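You operate a simulated robot arm through the tools that you are given. There is no shell and no other tool.

You run a simulated robot arm. Do the job below in one go: nothing can be reset, and whatever is moved stays where it is left.

TASK
Clear the brown hopper's FAULT and feed 2 measures into the green pot.
Fine: switch on till the lamp goes out, then off; gate open, one push of the green key a measure, gate shut, then tray out. The blue hopper, the lid and the other pots stay as they are.

It is judged by the outcome, as a careful person would: the job done as asked, and still so three seconds after it is handed in. It fails if anything else is knocked over, pushed out of place, dropped, spilled or broken. A push-on lid holds only when it is set on centred and level and pressed home; a screw cap is set on level and turned clockwise until tight.

THE ROBOT
A 7-joint arm with a three-finger gripper, fixed in place. Base frame: the origin is on the floor under the middle of its stand, x ahead of it, y to its left, z up. Readings come in cm, rad, newtons and seconds.
It reaches about 134.2 cm from its shoulder. Its first joint turns from -2.897 to 2.897 rad. Payload 2.69 kg.
Tool frame: the origin (TCP) lies between the finger pads and is the grasp point; the fingertips stand 3 cm ahead of it; z points along the fingers, y is the line along which they close. The gripper opens to 12.8 cm; its body begins 11.7 cm behind the TCP.
Orientation is told as [roll, pitch, yaw] about the base's x, y, z axes, in that order, counted from this pose: with the fingers straight down and closing along the base's y, the tool's x points along the base's -x, its y along +y and its z along -z.

THE INTERFACE
- The arm moves only by the tool send_rows. Its arguments are lists of equal length, an entry for each row: "delta_rot": the turn, a rotation vector about the tool's x, y, z in units of 180 degrees (1.0 is 180 degrees), a list of three; "xyz": the shift along the tool's x, y, z in units of 150 mm (1.0 is 150 mm), a list of three; "grip": the gripper command, from -1 (shut) to 1 (fully open), values between in proportion. In form: {"delta_rot": [[ax, ay, az], ...], "xyz": [[tx, ty, tz], ...], "grip": [grip, ...]}. A call has 1 to 20 rows; each row is the pose to reach, as a shift and turn from the pose commanded when the call began, along the tool's axes at that moment. A call with a number of a shift or a turn outside -1 to 1 is refused whole. A row lasts 0.2 s, in which the tool goes at most 5 cm and 0.15 rad; a call with a longer step from one row to the next is refused whole, and so is a gripper value outside its range. A pose out of reach is approached as far as the arm can. The call stops where the force on the tool passes 70 N (or 10 N more than at its start, if that is more) or the arm is blocked; 0.2 s more then pass. Each finger travels about 12.7 cm/s and halts on what it meets, pressing with about 42 N; the grip force reading is that of the motor and also rises with nothing between the fingers. The clock runs only during rows and for 0.2 s after the last one: add rows that repeat a pose to give the fingers time. The reply holds the time, the measured pose of the TCP, the force on the tool along the base axes, the opening and the grip force, in the units named above and with some noise, with the torque about the TCP (base axes, N m) and any sound that the robot's microphone picked up, and new pictures: "views" is both (left out), scene, wrist or none.
- Cameras (640 x 400 px; columns grow to the right, rows downward): "scene" is fixed at [5.08, 50.08, 162.42]; the picture's right is [0.34, -0.94, 0.00], its down [-0.71, -0.26, -0.66] and it looks along [0.62, 0.22, -0.75] (base axes); focal length 232 px, centre (320, 200). "wrist" rides on the gripper at [5.8, 5.4, -13.1] in the tool frame; the picture's right is [-0.68, 0.74, 0.00], its down [-0.62, -0.57, -0.55] and it looks along [-0.40, -0.37, 0.84] (tool axes); focal length 234 px, centre (320, 200). There is no depth. A picture from a camera that has moved, and an enlarged one, comes with that camera's place and axes in the base frame and with its lens.
- move_column(by): moves the trunk up (or, below 0, down) by that many cm; the arm rides with it, the base frame stays. It gives what a move gives, with no picture.
- inspect(camera, box): a new picture of the part [left, top, right, bottom] of that camera's present view, enlarged. It takes no simulated time.
- job_done(): hands the job in; it is judged then, once.

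Places have to be worked out from the pictures, the camera data and where the tool is seen. Open the gripper and draw the arm clear of the work before you hand the job in, unless the task says otherwise.

The tools are called after "Emit:" as name(argument=value, ...) on one line, values as JSON. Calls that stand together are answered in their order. send_rows: Moves the arm, as the interface text tells. Its arguments: {"type":"object","properties":{"delta_rot":{"type":"array"},"xyz":{"type":"array"},"grip":{"type":"array"},"views":{"type":"string","enum":["both","scene","wrist","none"]}},"required":["delta_rot","xyz","grip"]} The other tools are called the same way: move_column (by) moves the trunk up or down; inspect (camera, box) takes an enlarged picture of a part of a camera's view; job_done () hands the job in.

At the start:

```text
time_s: 0.0
position: [41.0, 56.52, 140.18]
orientation: [0.0, 0.001, 0.0]
force: [-0.7, 0.6, -0.5]
torque: [0.02, -0.02, -0.05]
grip_width: 12.79
grasp_force: 0.0
trunk travel left (down, up): [-15.0, 20.0]
```

scene: 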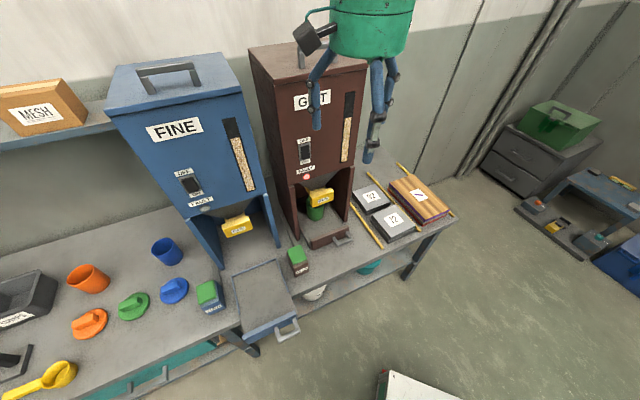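
wrist: 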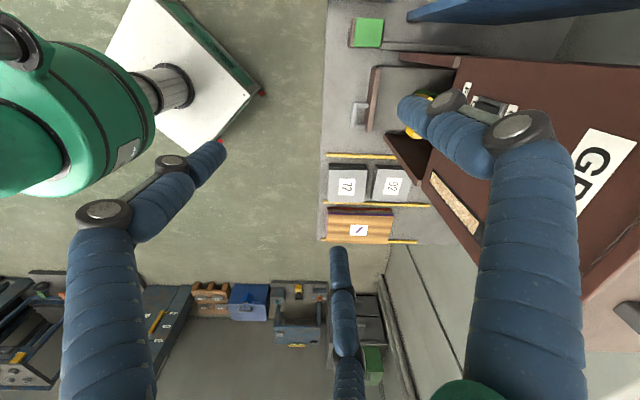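

I'll start by taking enlarged looks at the brown hopper in the scene view before moving anything.

Emit:
inspect(camera="scene", box=[240, 80, 400, 180])

Emit:
inspect(camera="scene", box=[240, 170, 400, 270])

Emit:
inspect(camera="scene", box=[160, 150, 320, 350])

Emit:
inspect(camera="wrist", box=[320, 0, 640, 250])

```text
4.00 times, centred on (320, 130) of scene
camera zoom: at [5.08, 50.08, 162.42], right [0.34, -0.94, 0.0], down [-0.71, -0.26, -0.66], along [0.62, 0.22, -0.75], focal length 928 px, centre (320, 480)
```

zoom: 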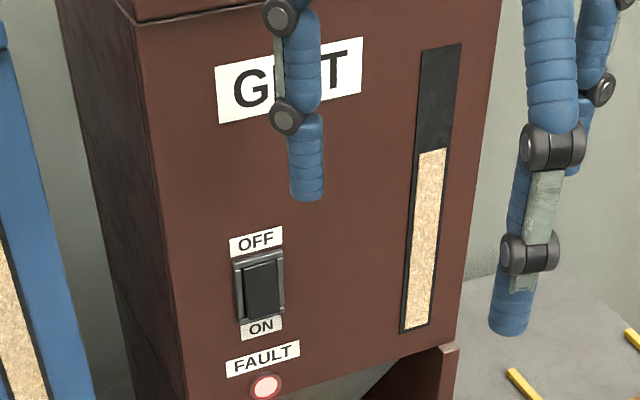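

```text
4.00 times, centred on (320, 220) of scene
camera zoom: at [5.08, 50.08, 162.42], right [0.34, -0.94, 0.0], down [-0.71, -0.26, -0.66], along [0.62, 0.22, -0.75], focal length 928 px, centre (320, 120)
```

zoom: 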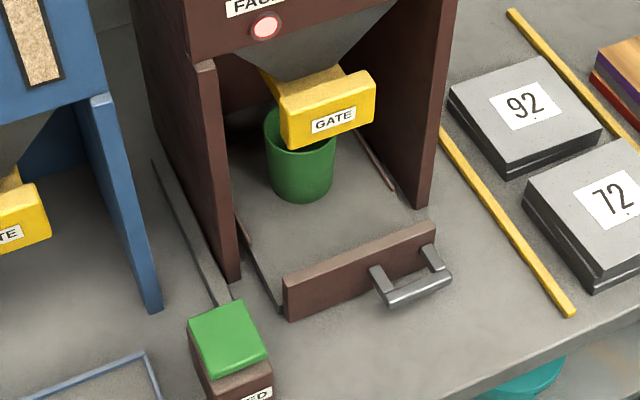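

```text
2.00 times, centred on (240, 250) of scene
camera zoom: at [5.08, 50.08, 162.42], right [0.34, -0.94, 0.0], down [-0.71, -0.26, -0.66], along [0.62, 0.22, -0.75], focal length 464 px, centre (480, 100)
```

zoom: 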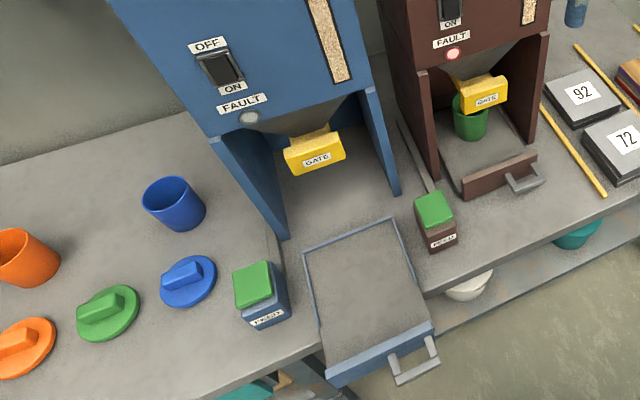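

```text
1.60 times, centred on (480, 125) of wrist
camera zoom: at [35.24, 61.81, 153.23], right [0.68, 0.74, 0.0], down [0.62, -0.57, 0.55], along [0.4, -0.37, -0.84], focal length 375 px, centre (64, 320)
```

zoom: 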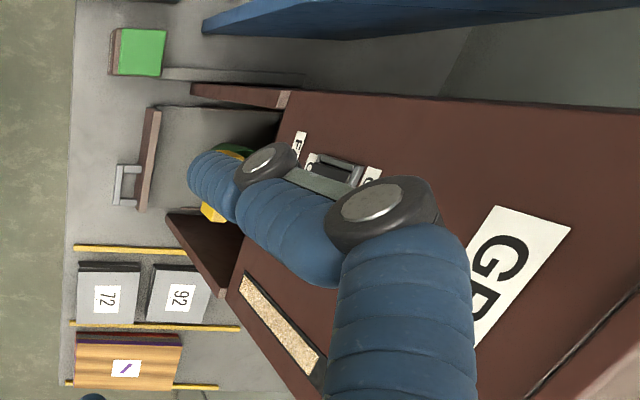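

The brown hopper appears to face the robot at about 45° in the base frame. I put its switch at about (53, 72, 122), its lamp below that, and its green key at about (40, 71.5, 87). I'll tilt the tool towards the hopper front while backing off a little, so the wrist camera sees it face-on.

Emit:
send_rows(delta_rot=[[-0.0295, -0.0295, 0], [-0.0589, -0.0589, 0], [-0.0884, -0.0884, 0], [-0.1179, -0.1179, 0], [-0.1473, -0.1473, 0], [-0.1768, -0.1768, 0], [-0.2062, -0.2062, 0], [-0.2357, -0.2357, 0], [-0.2652, -0.2652, 0], [-0.2946, -0.2946, 0], [-0.3241, -0.3241, 0], [-0.3536, -0.3536, 0]], xyz=[[0.0156, -0.0389, 0.0833], [0.0312, -0.0778, 0.1667], [0.0467, -0.1167, 0.25], [0.0623, -0.1556, 0.3333], [0.0779, -0.1945, 0.4167], [0.0935, -0.2334, 0.5], [0.109, -0.2723, 0.5833], [0.1247, -0.3113, 0.6667], [0.1403, -0.3502, 0.75], [0.1558, -0.3891, 0.8333], [0.1714, -0.428, 0.9167], [0.187, -0.467, 1.0]], grip=[1, 1, 1, 0.5, 0, -0.5, -1, -1, -1, -1, -1, -1], views="both")

```text
time_s: 2.6
position: [32.97, 48.05, 131.28]
orientation: [1.481, -0.804, -0.755]
force: [-0.3, -0.1, 0.2]
torque: [0.05, 0.0, 0.06]
grip_width: 0.18
grasp_force: 31.4
out of reach, approached as far as the arm can: row 11, 12
trunk travel left (down, up): [-15.0, 20.0]
camera wrist: at [18.18, 45.01, 131.4], right [0.0, 0.09, 1.0], down [0.17, -0.98, 0.09], along [0.99, 0.17, -0.02], focal length 234 px, centre (320, 200)
```

scene: 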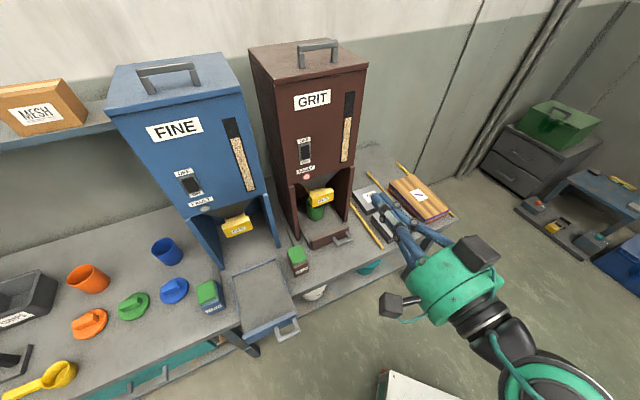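
wrist: 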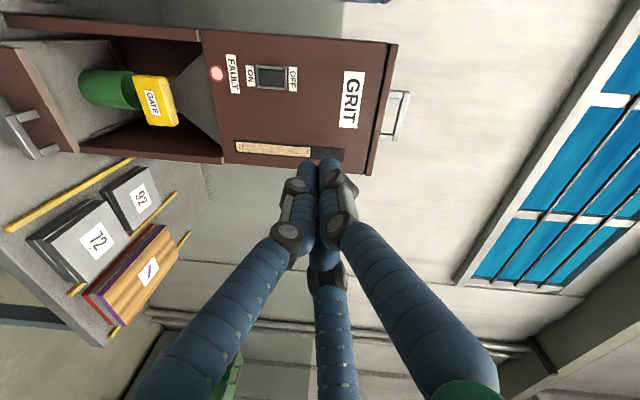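

The arm folded as far as it could, and the wrist camera now sees the hopper nearly face-on. I'll zoom in on the switch, gate and pot.

Emit:
inspect(camera="wrist", box=[0, 30, 240, 180])

Emit:
inspect(camera="wrist", box=[200, 40, 360, 140])

Emit:
inspect(camera="scene", box=[280, 170, 360, 220])

```text
2.67 times, centred on (120, 105) of wrist
camera zoom: at [18.18, 45.01, 131.4], right [0.0, 0.09, 1.0], down [0.17, -0.98, 0.09], along [0.99, 0.17, -0.02], focal length 624 px, centre (853, 453)
```

zoom: 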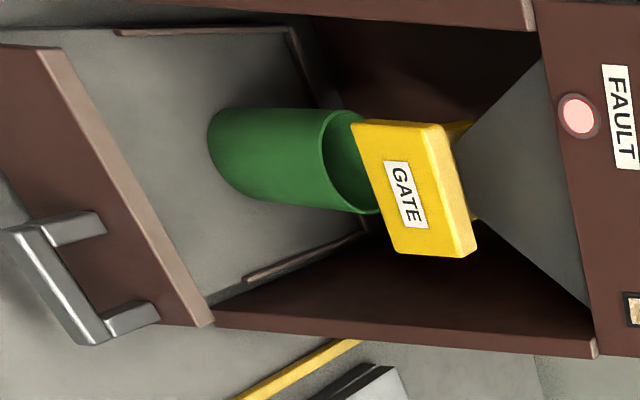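

```text
4.00 times, centred on (280, 90) of wrist
camera zoom: at [18.18, 45.01, 131.4], right [0.0, 0.09, 1.0], down [0.17, -0.98, 0.09], along [0.99, 0.17, -0.02], focal length 937 px, centre (480, 640)
```

zoom: 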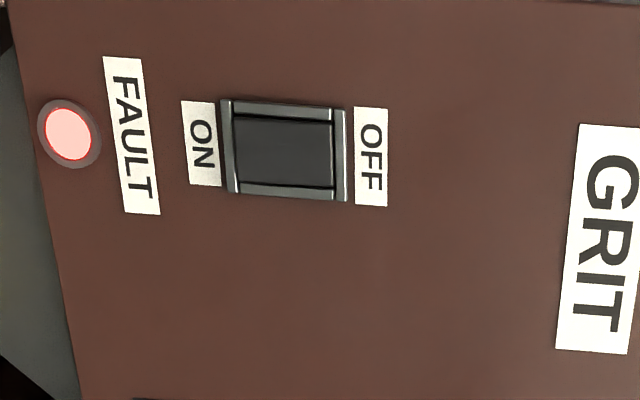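

```text
8.00 times, centred on (320, 195) of scene
camera zoom: at [5.08, 50.08, 162.42], right [0.34, -0.94, 0.0], down [-0.71, -0.26, -0.66], along [0.62, 0.22, -0.75], focal length 1857 px, centre (320, 240)
```

zoom: 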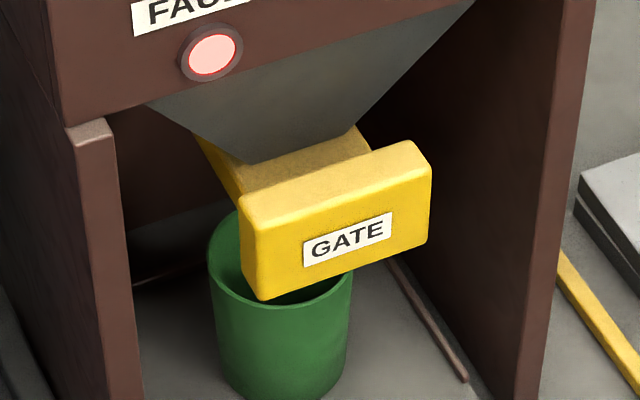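

The hopper front is about 90 cm out along the 45° diagonal, with the switch at z≈120. The gate looks like a pull-out slide above the pot. I'll move forward toward the switch in free space and re-check where it is.

Emit:
send_rows(delta_rot=[[0, 0, 0], [0, 0, 0], [0, 0, 0], [0, 0, 0], [0, 0, 0], [0, 0, 0], [0, 0, 0]], xyz=[[0.075, -0.007, 0.11], [0.15, -0.014, 0.22], [0.225, -0.021, 0.33], [0.3, -0.028, 0.44], [0.375, -0.035, 0.55], [0.449, -0.042, 0.665], [0.449, -0.042, 0.665]], grip=[-1, -1, -1, -1, -1, -1, -1], views="both")

```text
time_s: 4.2
position: [34.84, 58.11, 129.9]
orientation: [1.411, -0.826, -0.728]
force: [0.2, 0.8, -0.4]
torque: [0.05, -0.01, -0.09]
grip_width: 0.21
grasp_force: 31.7
out of reach, approached as far as the arm can: row 1, 2, 3, 4, 5, 6, 7
trunk travel left (down, up): [-15.0, 20.0]
camera wrist: at [19.88, 55.35, 130.6], right [0.02, 0.14, 0.99], down [0.15, -0.98, 0.13], along [0.99, 0.14, -0.04], focal length 234 px, centre (320, 200)
```

scene: 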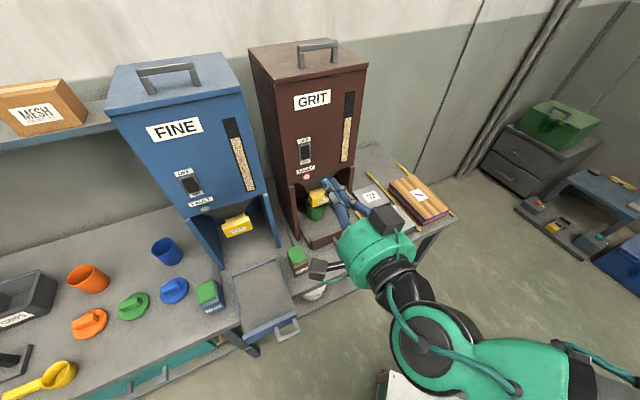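
wrist: 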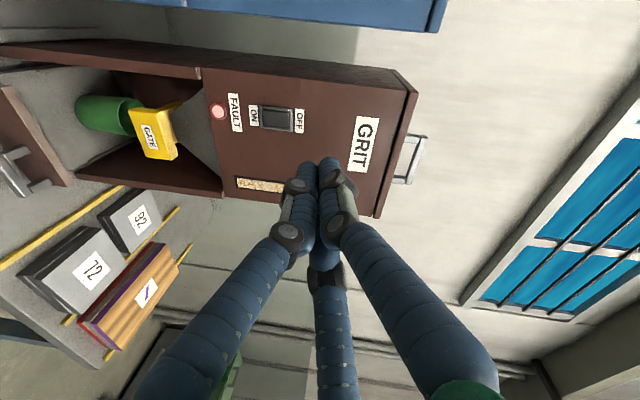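

The horizontal pose is limited at this height, probably because the forearm slopes down too steeply. The tool is well clear at d≈66, so I'll lower the trunk to bring the shoulder nearer the working height.

Emit:
move_column(by=-15)

```text
time_s: 6.0
position: [34.85, 57.9, 115.11]
orientation: [1.413, -0.828, -0.731]
force: [1.0, 0.2, -0.9]
torque: [-0.02, 0.02, -0.05]
grip_width: 0.23
grasp_force: 31.6
trunk travel left (down, up): [0.0, 35.0]
```

Now I'll make a short forward move to see where the commanded pose sits after lowering the trunk.

Emit:
send_rows(delta_rot=[[0, 0, 0], [0, 0, 0], [0, 0, 0]], xyz=[[0, 0, 0.1], [0, 0, 0.2], [0, 0, 0.3]], grip=[-1, -1, -1], views="wrist")

```text
time_s: 6.8
position: [37.63, 61.04, 115.57]
orientation: [1.397, -0.832, -0.724]
force: [0.3, 0.2, 1.0]
torque: [0.03, 0.0, 0.01]
grip_width: 0.21
grasp_force: 31.2
out of reach, approached as far as the arm can: row 2, 3
trunk travel left (down, up): [0.0, 35.0]
camera wrist: at [22.61, 58.45, 116.23], right [0.02, 0.15, 0.99], down [0.14, -0.98, 0.14], along [0.99, 0.14, -0.04], focal length 234 px, centre (320, 200)
```

wrist: 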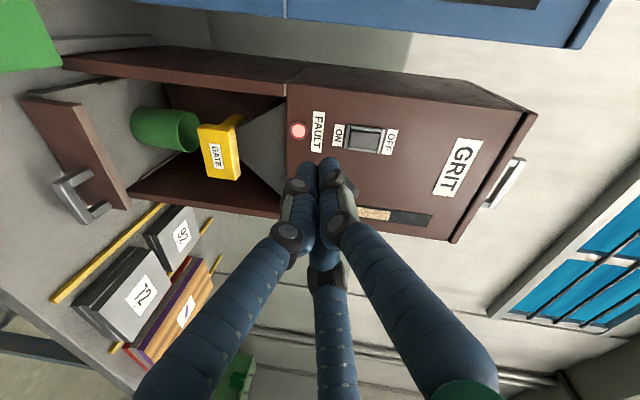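

The commanded pose follows the measured one, so I can work from the readings. I'll zoom on the switch and fingertips now.

Emit:
inspect(camera="wrist", box=[260, 90, 420, 250])

Emit:
inspect(camera="wrist", box=[0, 60, 260, 240])

Emit:
inspect(camera="scene", box=[280, 130, 440, 300])

```text
2.50 times, centred on (340, 170) of wrist
camera zoom: at [22.61, 58.45, 116.23], right [0.02, 0.15, 0.99], down [0.14, -0.98, 0.14], along [0.99, 0.14, -0.04], focal length 585 px, centre (270, 275)
```

zoom: 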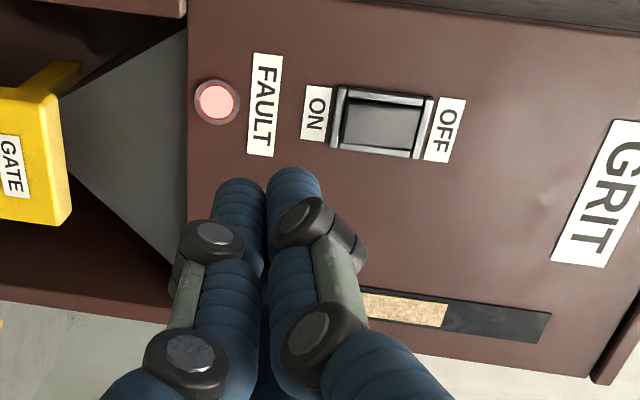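

```text
2.22 times, centred on (130, 150) of wrist
camera zoom: at [22.61, 58.45, 116.23], right [0.02, 0.15, 0.99], down [0.14, -0.98, 0.14], along [0.99, 0.14, -0.04], focal length 520 px, centre (742, 311)
```

zoom: 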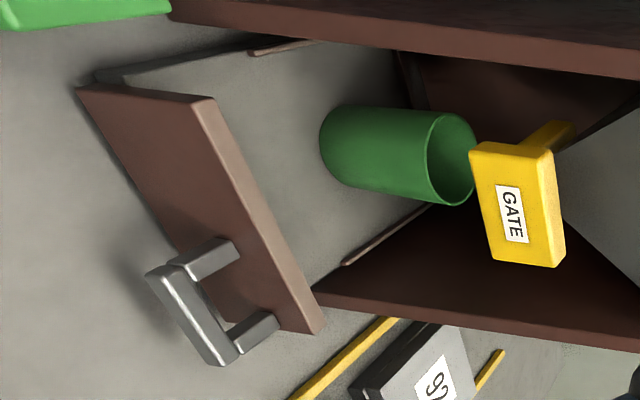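

```text
2.35 times, centred on (360, 215) of scene
camera zoom: at [5.08, 50.08, 162.42], right [0.34, -0.94, 0.0], down [-0.71, -0.26, -0.66], along [0.62, 0.22, -0.75], focal length 546 px, centre (226, 165)
```

zoom: 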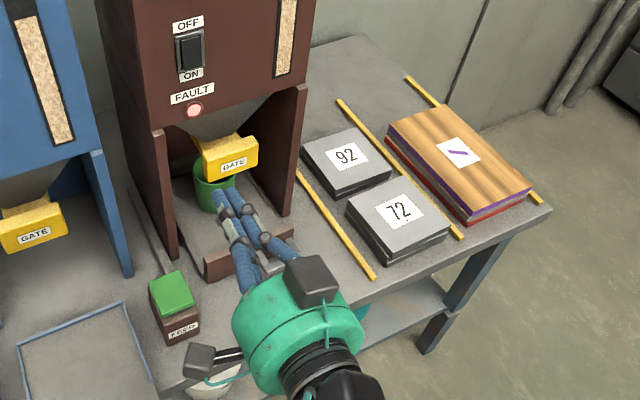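

Triangulation now gives the switch centre at about (56.7, 73.4, 120), the lamp at z≈109.7, and the gate block face at about (61, 68.7, 95.5). I'll bring the closed fingertips to about 6 cm in front of the switch and look again.

Emit:
send_rows(delta_rot=[[0, 0, 0], [0, 0, 0], [0, 0, 0], [0, 0, 0], [0, 0, 0], [0, 0, 0], [0, 0, 0]], xyz=[[-0.07, 0.005, 0.145], [-0.14, 0.01, 0.29], [-0.21, 0.015, 0.435], [-0.28, 0.02, 0.58], [-0.35, 0.025, 0.725], [-0.418, 0.03, 0.868], [-0.418, 0.03, 0.868]], grip=[-1, -1, -1, -1, -1, -1, -1], views="both")

```text
time_s: 8.3
position: [50.04, 67.52, 119.82]
orientation: [1.397, -0.831, -0.724]
force: [-0.8, -0.2, 0.6]
torque: [0.05, -0.02, -0.04]
grip_width: 0.19
grasp_force: 31.3
out of reach, approached as far as the arm can: row 1, 2, 3, 4, 5, 6, 7
trunk travel left (down, up): [0.0, 35.0]
camera wrist: at [35.03, 64.85, 120.44], right [0.03, 0.15, 0.99], down [0.14, -0.98, 0.14], along [0.99, 0.14, -0.05], focal length 234 px, centre (320, 200)
```

scene: 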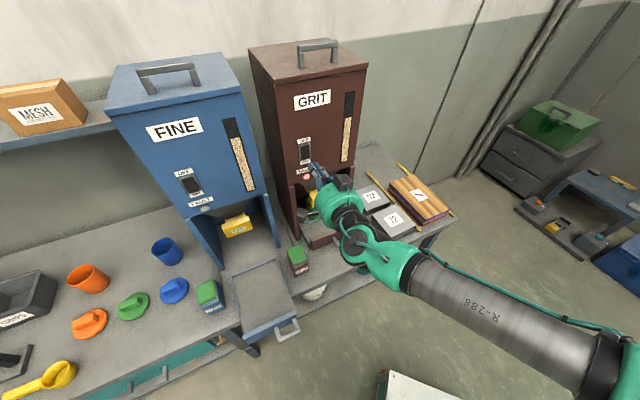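
wrist: 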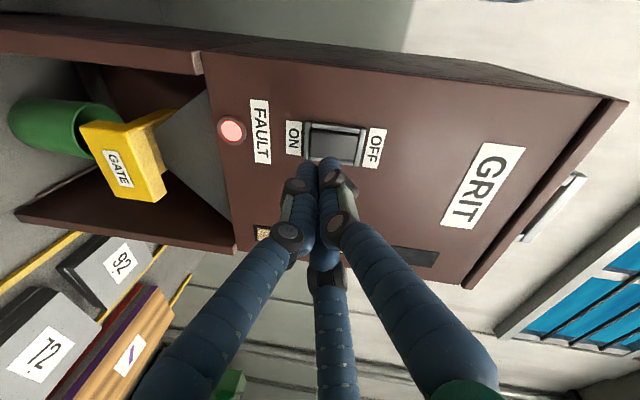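

The fingertips should be about 5 cm from the switch. I'll zoom in to refine the alignment before pressing.

Emit:
inspect(camera="wrist", box=[200, 90, 400, 215])

Emit:
inspect(camera="wrist", box=[0, 60, 240, 260])

Emit:
inspect(camera="scene", box=[280, 120, 380, 220])

```text
3.20 times, centred on (300, 152) of wrist
camera zoom: at [35.03, 64.85, 120.44], right [0.03, 0.15, 0.99], down [0.14, -0.98, 0.14], along [0.99, 0.14, -0.05], focal length 749 px, centre (384, 352)
```

zoom: 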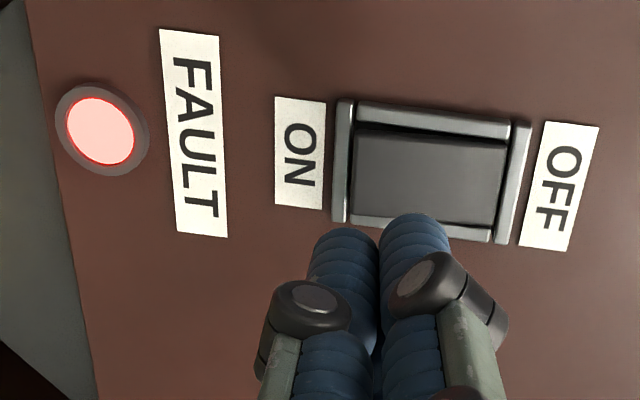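

```text
2.00 times, centred on (120, 160) of wrist
camera zoom: at [35.03, 64.85, 120.44], right [0.03, 0.15, 0.99], down [0.14, -0.98, 0.14], along [0.99, 0.14, -0.05], focal length 468 px, centre (720, 280)
```

zoom: 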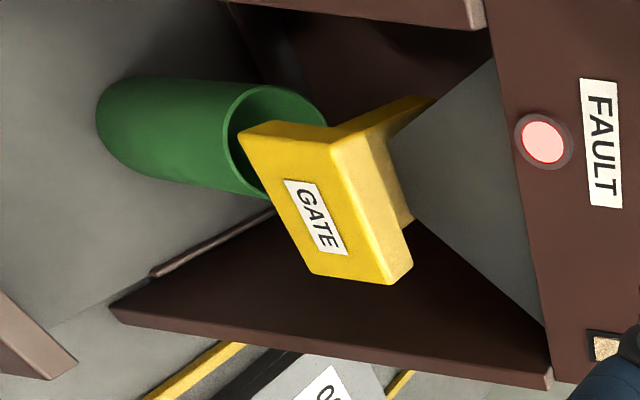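

```text
4.00 times, centred on (330, 170) of scene
camera zoom: at [5.08, 50.08, 162.42], right [0.34, -0.94, 0.0], down [-0.71, -0.26, -0.66], along [0.62, 0.22, -0.75], focal length 928 px, centre (280, 320)
```

zoom: 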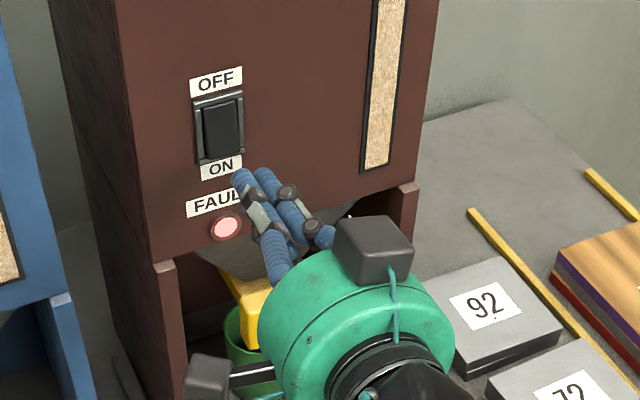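

The rocker is in the OFF state, with its top recessed and the ON half at z≈117.7–120. To press with one leading fingertip, I'll roll the tool so the single finger is on top, pitch it down about 25°, open the fingers slightly and back off a little.

Emit:
send_rows(delta_rot=[[0.0124, 0.0089, 0.037], [0.0248, 0.0178, 0.074], [0.0372, 0.0267, 0.111], [0.0496, 0.0355, 0.148], [0.062, 0.0444, 0.1849], [0.0744, 0.0533, 0.2219], [0.0868, 0.0622, 0.2589], [0.0868, 0.0622, 0.2589]], xyz=[[0.0115, -0.0172, -0.0225], [0.0231, -0.0344, -0.045], [0.0346, -0.0516, -0.0675], [0.0461, -0.0689, -0.09], [0.0576, -0.0861, -0.1125], [0.0692, -0.1033, -0.135], [0.0807, -0.1205, -0.1575], [0.0807, -0.1205, -0.1575]], grip=[-1, -0.9, -0.7, -0.5, -0.375, -0.375, -0.375, -0.375], views="both")

```text
time_s: 10.2
position: [48.45, 65.49, 118.01]
orientation: [1.142, 0.005, -0.78]
force: [-0.6, -0.2, 1.2]
torque: [0.0, 0.02, 0.01]
grip_width: 3.99
grasp_force: 0.0
trunk travel left (down, up): [0.0, 35.0]
camera wrist: at [37.56, 62.55, 128.2], right [0.7, -0.26, 0.67], down [-0.08, -0.95, -0.29], along [0.71, 0.15, -0.69], focal length 234 px, centre (320, 200)
```

scene: 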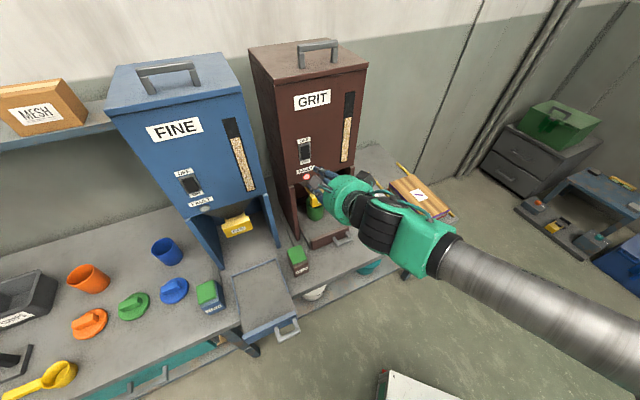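
wrist: 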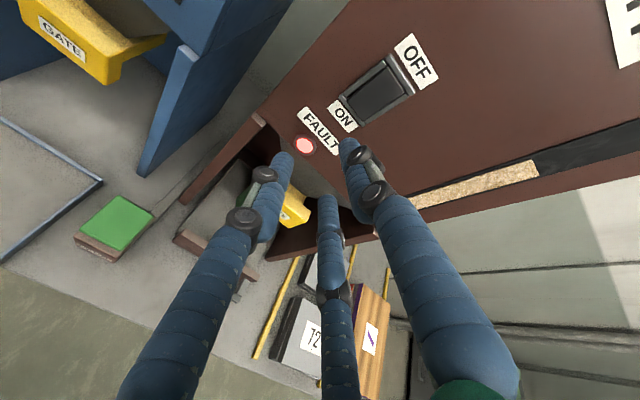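

The pose was reached cleanly this time. I'll zoom in to check where the top fingertip lines up against the rocker's ON half.

Emit:
inspect(camera="wrist", box=[260, 20, 460, 170])

Emit:
inspect(camera="scene", box=[280, 130, 360, 220])

```text
2.67 times, centred on (360, 95) of wrist
camera zoom: at [37.56, 62.55, 128.2], right [0.7, -0.26, 0.67], down [-0.08, -0.95, -0.29], along [0.71, 0.15, -0.69], focal length 624 px, centre (213, 480)
```

zoom: 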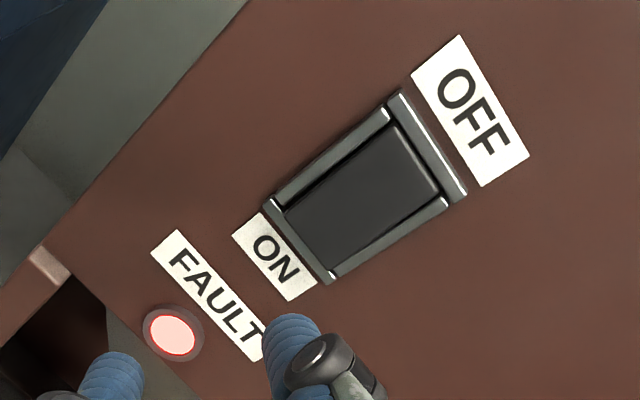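

```text
4.44 times, centred on (320, 175) of scene
camera zoom: at [5.08, 50.08, 162.42], right [0.34, -0.94, 0.0], down [-0.71, -0.26, -0.66], along [0.62, 0.22, -0.75], focal length 1032 px, centre (320, 311)
```

zoom: 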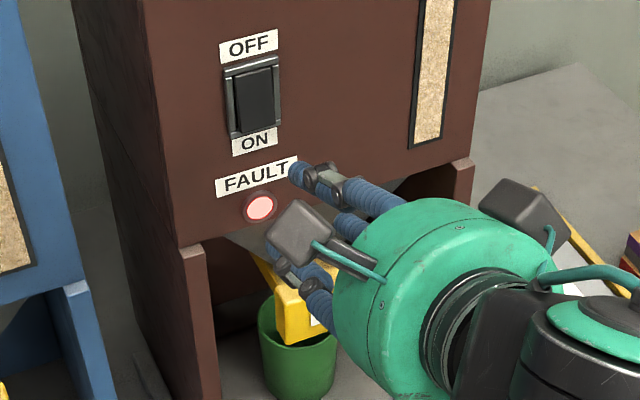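

The readings agree: the ON end of the rocker is at about (56.1, 73.3, 118.1) and the top fingertip is at about (51.2, 68.3, 119.2). I'll lower 0.9 cm and advance 5 cm to just short of contact.

Emit:
send_rows(delta_rot=[[0, 0, 0], [0, 0, 0], [0, 0, 0], [0, 0, 0], [0, 0, 0]], xyz=[[0, -0.0545, 0.025], [0, -0.02, 0.1], [0, 0.0145, 0.176], [0, 0.0841, 0.328], [0, 0.0841, 0.328]], grip=[-0.375, -0.375, -0.375, -0.375, -0.375], views="both")

```text
time_s: 11.3
position: [52.01, 69.07, 117.04]
orientation: [1.143, 0.004, -0.78]
force: [1.0, 0.2, 0.0]
torque: [0.05, -0.01, 0.02]
grip_width: 3.99
grasp_force: 0.1
trunk travel left (down, up): [0.0, 35.0]
camera wrist: at [41.23, 66.12, 127.24], right [0.7, -0.26, 0.67], down [-0.08, -0.95, -0.29], along [0.71, 0.15, -0.69], focal length 234 px, centre (320, 200)
```

scene: 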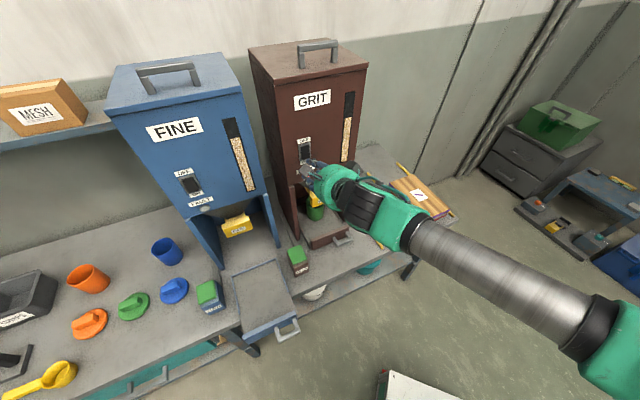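
wrist: 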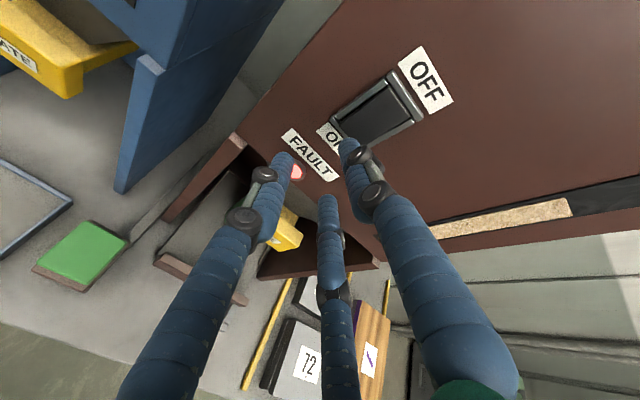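

Emit:
inspect(camera="wrist", box=[260, 40, 460, 190])

Emit:
inspect(camera="scene", box=[280, 130, 360, 220])

```text
2.67 times, centred on (360, 115) of wrist
camera zoom: at [41.23, 66.12, 127.24], right [0.7, -0.26, 0.67], down [-0.08, -0.95, -0.29], along [0.71, 0.15, -0.69], focal length 624 px, centre (213, 427)
```

zoom: 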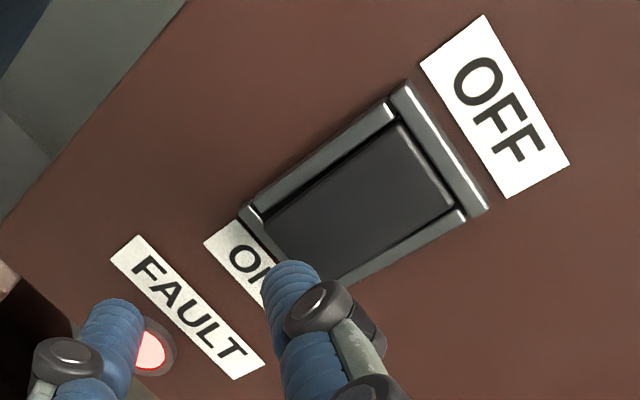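

```text
4.44 times, centred on (320, 175) of scene
camera zoom: at [5.08, 50.08, 162.42], right [0.34, -0.94, 0.0], down [-0.71, -0.26, -0.66], along [0.62, 0.22, -0.75], focal length 1032 px, centre (320, 311)
```

zoom: 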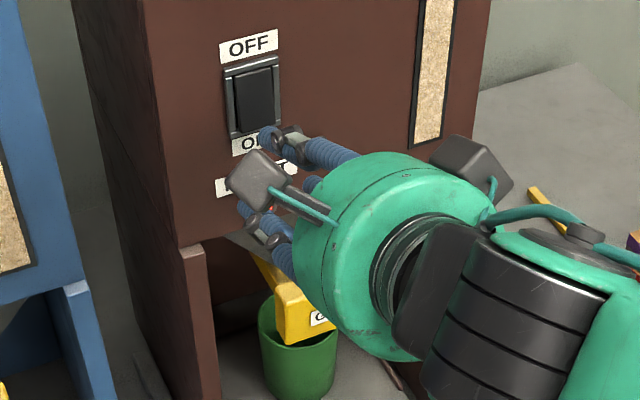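

The fingertip is about 2 cm short of the ON half and lined up. I'll advance in fine steps and watch the force and the lamp.

Emit:
send_rows(delta_rot=[[0, 0, 0], [0, 0, 0], [0, 0, 0], [0, 0, 0], [0, 0, 0], [0, 0, 0]], xyz=[[0, 0.0288, 0.0308], [0, 0.0399, 0.0551], [0, 0.051, 0.0793], [0, 0.0621, 0.1035], [0, 0.0704, 0.1217], [0, 0.0787, 0.1399]], grip=[-0.375, -0.375, -0.375, -0.375, -0.375, -0.375], views="both")

```text
time_s: 12.8
position: [53.54, 70.54, 117.16]
orientation: [1.143, 0.004, -0.78]
force: [-1.0, -1.5, 1.1]
torque: [0.04, -0.03, 0.0]
grip_width: 4.3
grasp_force: 0.0
trunk travel left (down, up): [0.0, 35.0]
camera wrist: at [42.73, 67.73, 127.36], right [0.7, -0.26, 0.67], down [-0.08, -0.95, -0.29], along [0.71, 0.15, -0.69], focal length 234 px, centre (320, 200)
```

scene: 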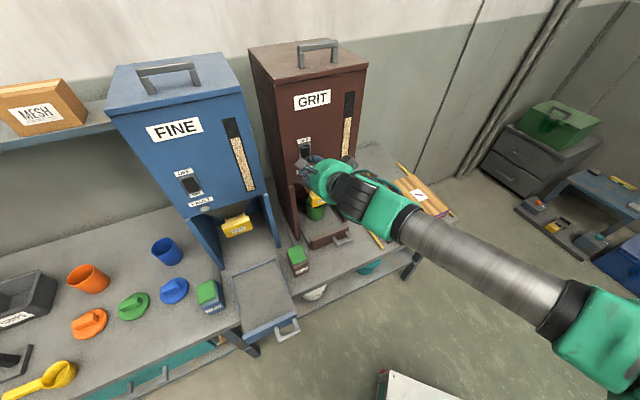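
wrist: 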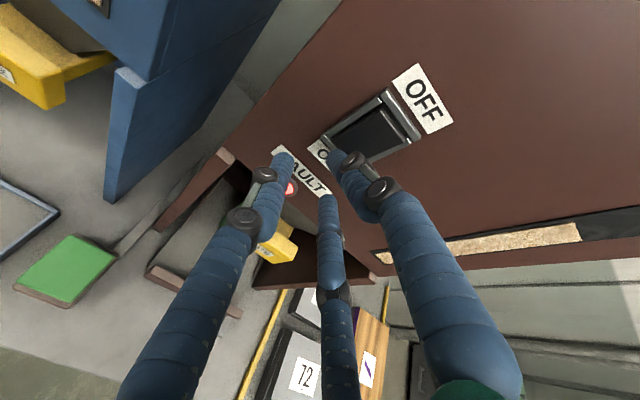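

The finger has touched something, since the opening rose to 4.3 cm with a small force. I'll check the switch and lamp.

Emit:
inspect(camera="wrist", box=[250, 50, 450, 220])

Emit:
inspect(camera="scene", box=[280, 120, 360, 210])

```text
2.35 times, centred on (350, 135) of wrist
camera zoom: at [42.73, 67.73, 127.36], right [0.7, -0.26, 0.67], down [-0.08, -0.95, -0.29], along [0.71, 0.15, -0.69], focal length 551 px, centre (249, 353)
```

zoom: 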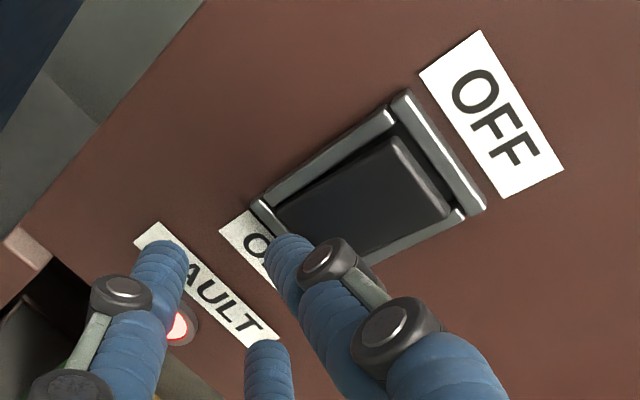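

```text
4.44 times, centred on (320, 165) of scene
camera zoom: at [5.08, 50.08, 162.42], right [0.34, -0.94, 0.0], down [-0.71, -0.26, -0.66], along [0.62, 0.22, -0.75], focal length 1032 px, centre (320, 356)
```

zoom: 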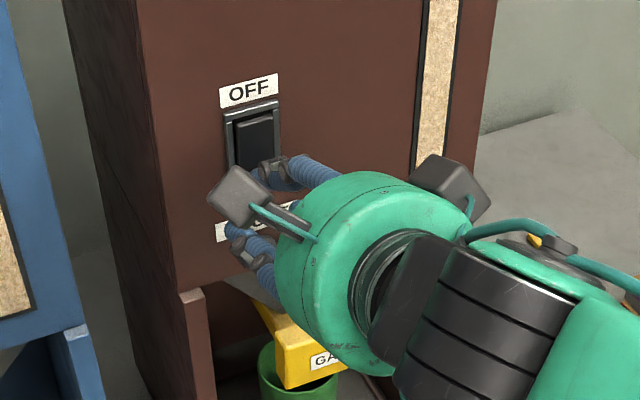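

The rocker has flipped to ON, with its OFF end now standing proud, and the lamp still looks lit. I'll back off 3 cm and watch the lamp.

Emit:
send_rows(delta_rot=[[0, 0, 0], [0, 0, 0], [0, 0, 0], [0, 0, 0]], xyz=[[0, -0.0277, -0.0606], [0, -0.0555, -0.1212], [0, -0.0832, -0.1818], [0, -0.0832, -0.1818]], grip=[-0.375, -0.375, -0.375, -0.375], views="wrist")

Emit:
inspect(camera="wrist", box=[250, 40, 450, 200])

Emit:
inspect(camera="scene", box=[280, 120, 360, 210])

```text
time_s: 13.8
position: [51.3, 68.48, 117.33]
orientation: [1.143, 0.004, -0.78]
force: [0.4, -0.2, -0.1]
torque: [-0.03, 0.01, -0.02]
grip_width: 3.98
grasp_force: 0.1
trunk travel left (down, up): [0.0, 35.0]
camera wrist: at [40.49, 65.64, 127.53], right [0.7, -0.26, 0.67], down [-0.08, -0.95, -0.29], along [0.71, 0.15, -0.69], focal length 234 px, centre (320, 200)
```

wrist: 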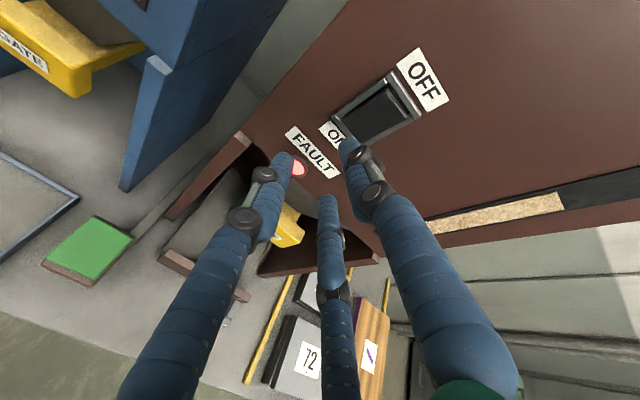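

```text
2.50 times, centred on (350, 120) of wrist
camera zoom: at [40.49, 65.64, 127.53], right [0.7, -0.26, 0.67], down [-0.08, -0.95, -0.29], along [0.71, 0.15, -0.69], focal length 585 px, centre (245, 400)
```

zoom: 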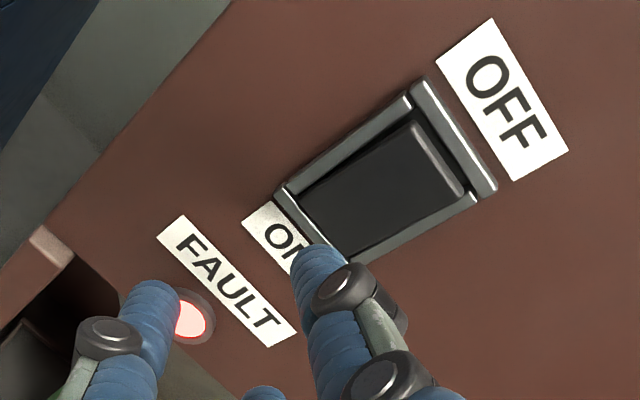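

```text
4.44 times, centred on (320, 165) of scene
camera zoom: at [5.08, 50.08, 162.42], right [0.34, -0.94, 0.0], down [-0.71, -0.26, -0.66], along [0.62, 0.22, -0.75], focal length 1032 px, centre (320, 356)
```

zoom: 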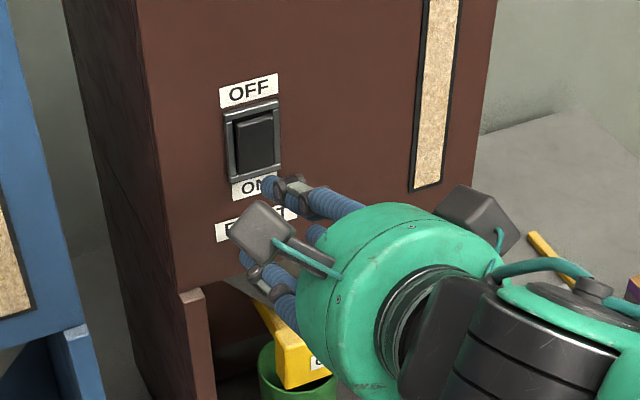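

The lamp is still lit 1.3 s after switching on. I'll raise the fingertip to the OFF half's height, still clear of the face, and wait there.

Emit:
send_rows(delta_rot=[[0, 0, 0], [0, 0, 0], [0, 0, 0], [0, 0, 0], [0, 0, 0], [0, 0, 0]], xyz=[[0, 0.06, -0.0275], [0, 0.12, -0.055], [0, 0.188, -0.086], [0, 0.188, -0.086], [0, 0.188, -0.086], [0, 0.188, -0.086]], grip=[-0.375, -0.375, -0.375, -0.375, -0.375, -0.375], views="wrist")

Emit:
inspect(camera="wrist", box=[250, 40, 450, 200])

```text
time_s: 15.2
position: [51.61, 68.55, 120.23]
orientation: [1.143, 0.004, -0.781]
force: [0.3, 0.4, -0.8]
torque: [0.02, 0.01, 0.01]
grip_width: 3.99
grasp_force: 0.1
trunk travel left (down, up): [0.0, 35.0]
camera wrist: at [40.66, 65.7, 130.53], right [0.7, -0.26, 0.67], down [-0.08, -0.95, -0.29], along [0.71, 0.15, -0.69], focal length 234 px, centre (320, 200)
```

wrist: 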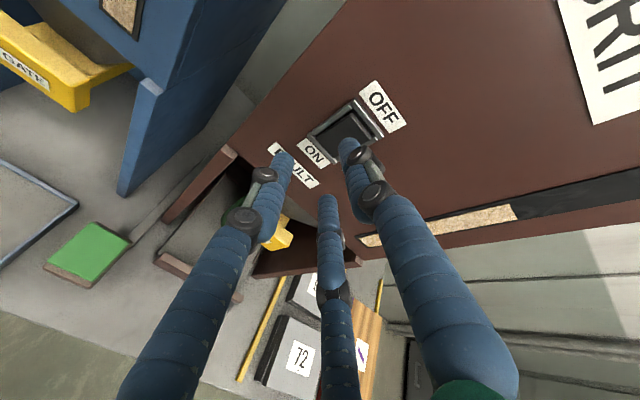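

```text
2.50 times, centred on (350, 120) of wrist
camera zoom: at [40.66, 65.7, 130.53], right [0.7, -0.26, 0.67], down [-0.08, -0.95, -0.29], along [0.71, 0.15, -0.69], focal length 585 px, centre (245, 400)
```

zoom: 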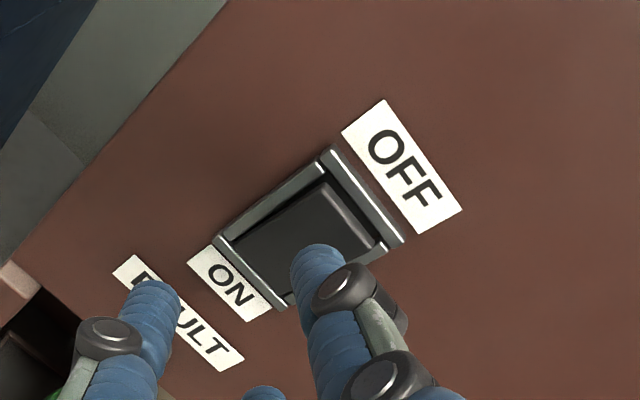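

The left finger hides the lamp from the wrist camera here, so I'll check the scene camera and shift to the right to uncover it.

Emit:
send_rows(delta_rot=[[0, 0, 0], [0, 0, 0], [0, 0, 0], [0, 0, 0]], xyz=[[-0.07, 0, 0], [-0.14, 0, 0], [-0.2, 0, 0], [-0.2, 0, 0]], grip=[-0.375, -0.375, -0.375, -0.375], views="both")

Emit:
inspect(camera="wrist", box=[230, 60, 430, 220])

Emit:
inspect(camera="scene", box=[280, 120, 360, 210])

```text
time_s: 16.1
position: [53.51, 66.16, 120.4]
orientation: [1.142, 0.006, -0.779]
force: [0.5, 0.6, -0.4]
torque: [0.01, 0.0, 0.0]
grip_width: 3.98
grasp_force: 0.1
trunk travel left (down, up): [0.0, 35.0]
camera wrist: at [42.76, 63.48, 130.59], right [0.7, -0.26, 0.67], down [-0.08, -0.95, -0.29], along [0.71, 0.15, -0.69], focal length 234 px, centre (320, 200)
```

scene: 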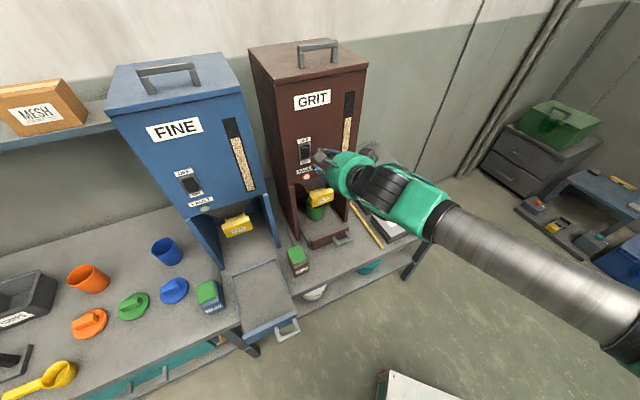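
wrist: 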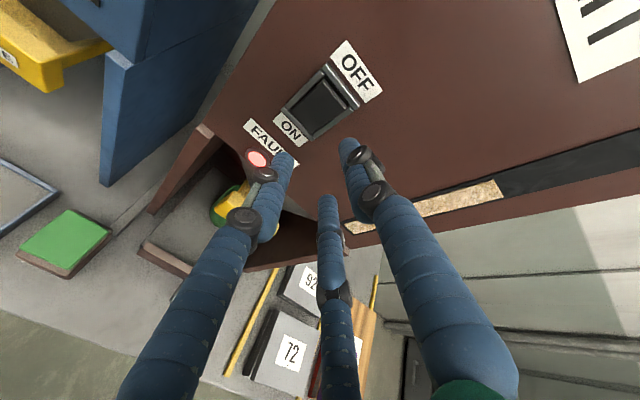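

```text
2.50 times, centred on (330, 140) of wrist
camera zoom: at [42.76, 63.48, 130.59], right [0.7, -0.26, 0.67], down [-0.08, -0.95, -0.29], along [0.71, 0.15, -0.69], focal length 585 px, centre (295, 350)
```

zoom: 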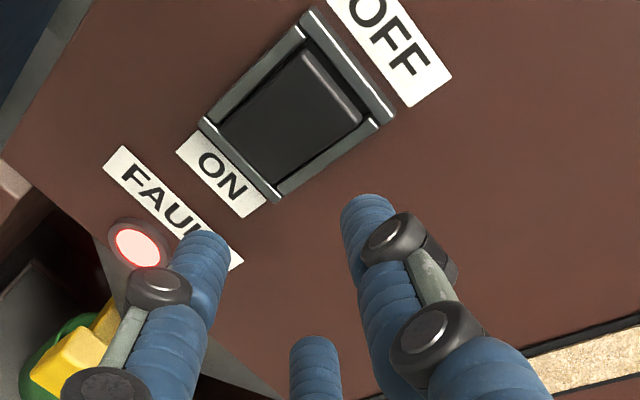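

```text
4.44 times, centred on (320, 165) of scene
camera zoom: at [5.08, 50.08, 162.42], right [0.34, -0.94, 0.0], down [-0.71, -0.26, -0.66], along [0.62, 0.22, -0.75], focal length 1032 px, centre (320, 356)
```

zoom: 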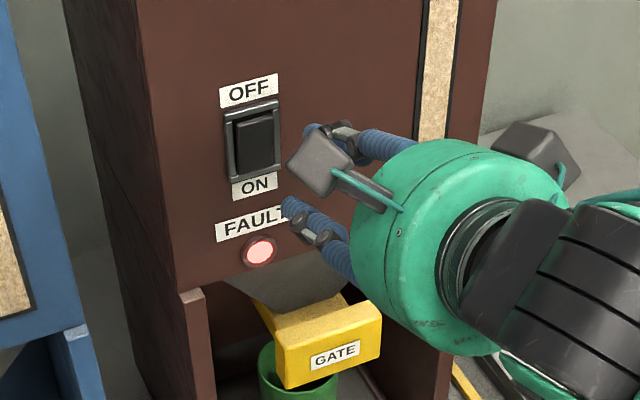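

At 16.1 s the lamp is still lit and now in clear view of both cameras. I'll hold still and keep watching.

Emit:
send_rows(delta_rot=[[0, 0, 0], [0, 0, 0], [0, 0, 0], [0, 0, 0], [0, 0, 0]], xyz=[[0, 0, 0], [0, 0, 0], [0, 0, 0], [0, 0, 0], [0, 0, 0]], grip=[-0.375, -0.375, -0.375, -0.375, -0.375], views="wrist")

Emit:
inspect(camera="scene", box=[280, 120, 360, 210])

```text
time_s: 17.4
position: [53.61, 66.26, 120.36]
orientation: [1.143, 0.005, -0.781]
force: [0.1, 0.4, -0.5]
torque: [0.01, 0.02, -0.02]
grip_width: 3.99
grasp_force: 0.1
trunk travel left (down, up): [0.0, 35.0]
camera wrist: at [42.75, 63.49, 130.58], right [0.7, -0.26, 0.67], down [-0.08, -0.95, -0.29], along [0.71, 0.15, -0.69], focal length 234 px, centre (320, 200)
```

wrist: 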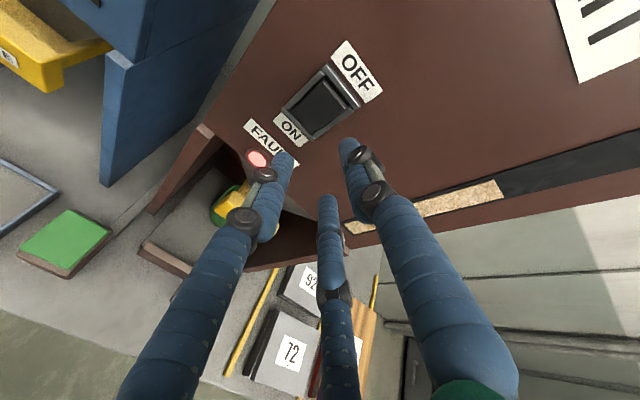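

```text
4.44 times, centred on (320, 165) of scene
camera zoom: at [5.08, 50.08, 162.42], right [0.34, -0.94, 0.0], down [-0.71, -0.26, -0.66], along [0.62, 0.22, -0.75], focal length 1032 px, centre (320, 356)
```

zoom: 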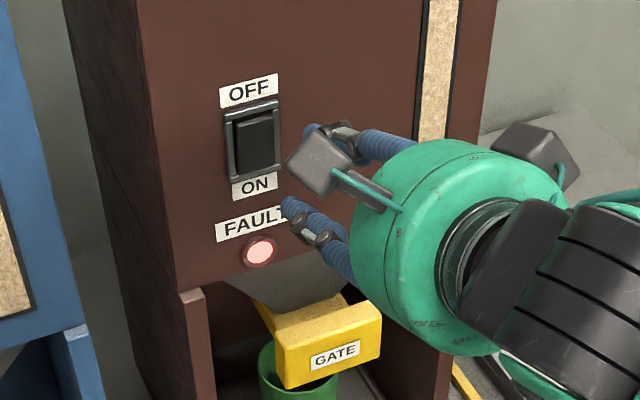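

The lamp is still lit at 17.4 s, so I'll wait a little longer.

Emit:
send_rows(delta_rot=[[0, 0, 0], [0, 0, 0], [0, 0, 0], [0, 0, 0], [0, 0, 0], [0, 0, 0], [0, 0, 0]], xyz=[[0, 0, 0], [0, 0, 0], [0, 0, 0], [0, 0, 0], [0, 0, 0], [0, 0, 0], [0, 0, 0]], grip=[-0.375, -0.375, -0.375, -0.375, -0.375, -0.375, -0.375], views="wrist")

Emit:
inspect(camera="scene", box=[280, 120, 360, 210])

```text
time_s: 18.9
position: [53.49, 66.23, 120.25]
orientation: [1.142, 0.006, -0.781]
force: [0.0, -0.4, -0.4]
torque: [0.0, -0.01, 0.01]
grip_width: 3.98
grasp_force: 0.2
trunk travel left (down, up): [0.0, 35.0]
camera wrist: at [42.75, 63.49, 130.58], right [0.7, -0.26, 0.67], down [-0.08, -0.95, -0.29], along [0.71, 0.15, -0.69], focal length 234 px, centre (320, 200)
```

wrist: 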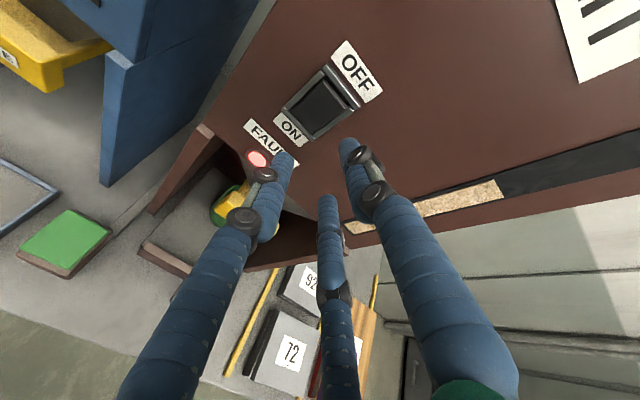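

```text
4.44 times, centred on (320, 165) of scene
camera zoom: at [5.08, 50.08, 162.42], right [0.34, -0.94, 0.0], down [-0.71, -0.26, -0.66], along [0.62, 0.22, -0.75], focal length 1032 px, centre (320, 356)
```

zoom: 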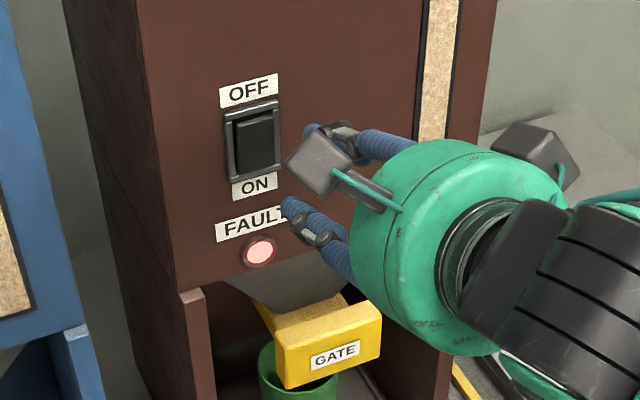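

It's still lit at 18.9 s, about 6.4 s after switching on. I'll use the wait to line up again in front of the OFF half by sliding 2.9 cm back to the left, checking the lamp between moves.

Emit:
send_rows(delta_rot=[[0, 0, 0], [0, 0, 0], [0, 0, 0], [0, 0, 0], [0, 0, 0], [0, 0, 0], [0, 0, 0], [0, 0, 0]], xyz=[[0, 0, 0], [0, 0, 0], [0, 0, 0], [0, 0, 0], [0, 0, 0], [0, 0, 0], [0, 0, 0], [0, 0, 0]], grip=[-0.375, -0.375, -0.375, -0.375, -0.375, -0.375, -0.375, -0.375], views="wrist")

Emit:
inspect(camera="scene", box=[280, 120, 360, 210])

```text
time_s: 20.8
position: [53.54, 66.35, 120.3]
orientation: [1.143, 0.005, -0.78]
force: [0.2, 0.6, 0.0]
torque: [0.0, 0.02, -0.01]
grip_width: 3.96
grasp_force: 0.0
trunk travel left (down, up): [0.0, 35.0]
camera wrist: at [42.75, 63.49, 130.58], right [0.7, -0.26, 0.67], down [-0.08, -0.95, -0.29], along [0.71, 0.15, -0.69], focal length 234 px, centre (320, 200)
```

wrist: 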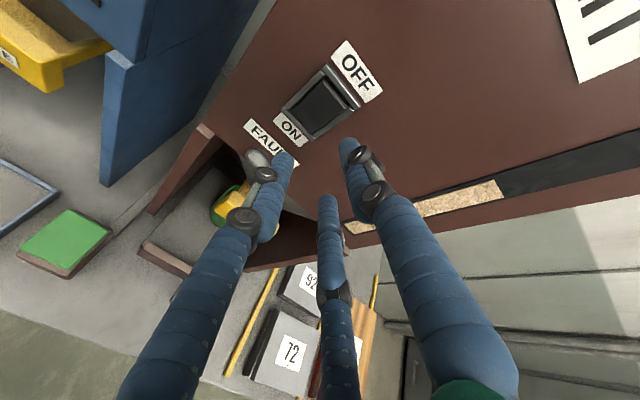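

```text
4.44 times, centred on (320, 165) of scene
camera zoom: at [5.08, 50.08, 162.42], right [0.34, -0.94, 0.0], down [-0.71, -0.26, -0.66], along [0.62, 0.22, -0.75], focal length 1032 px, centre (320, 356)
```

zoom: 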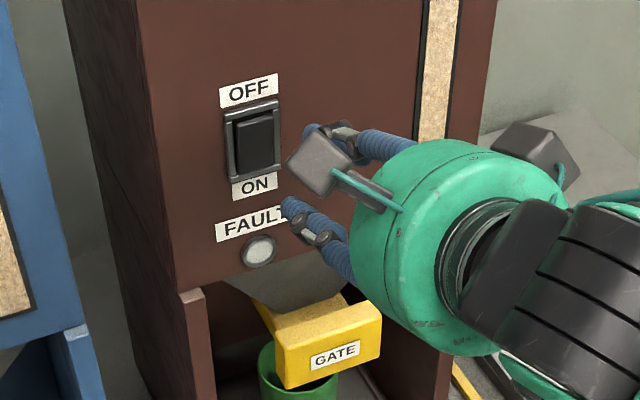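

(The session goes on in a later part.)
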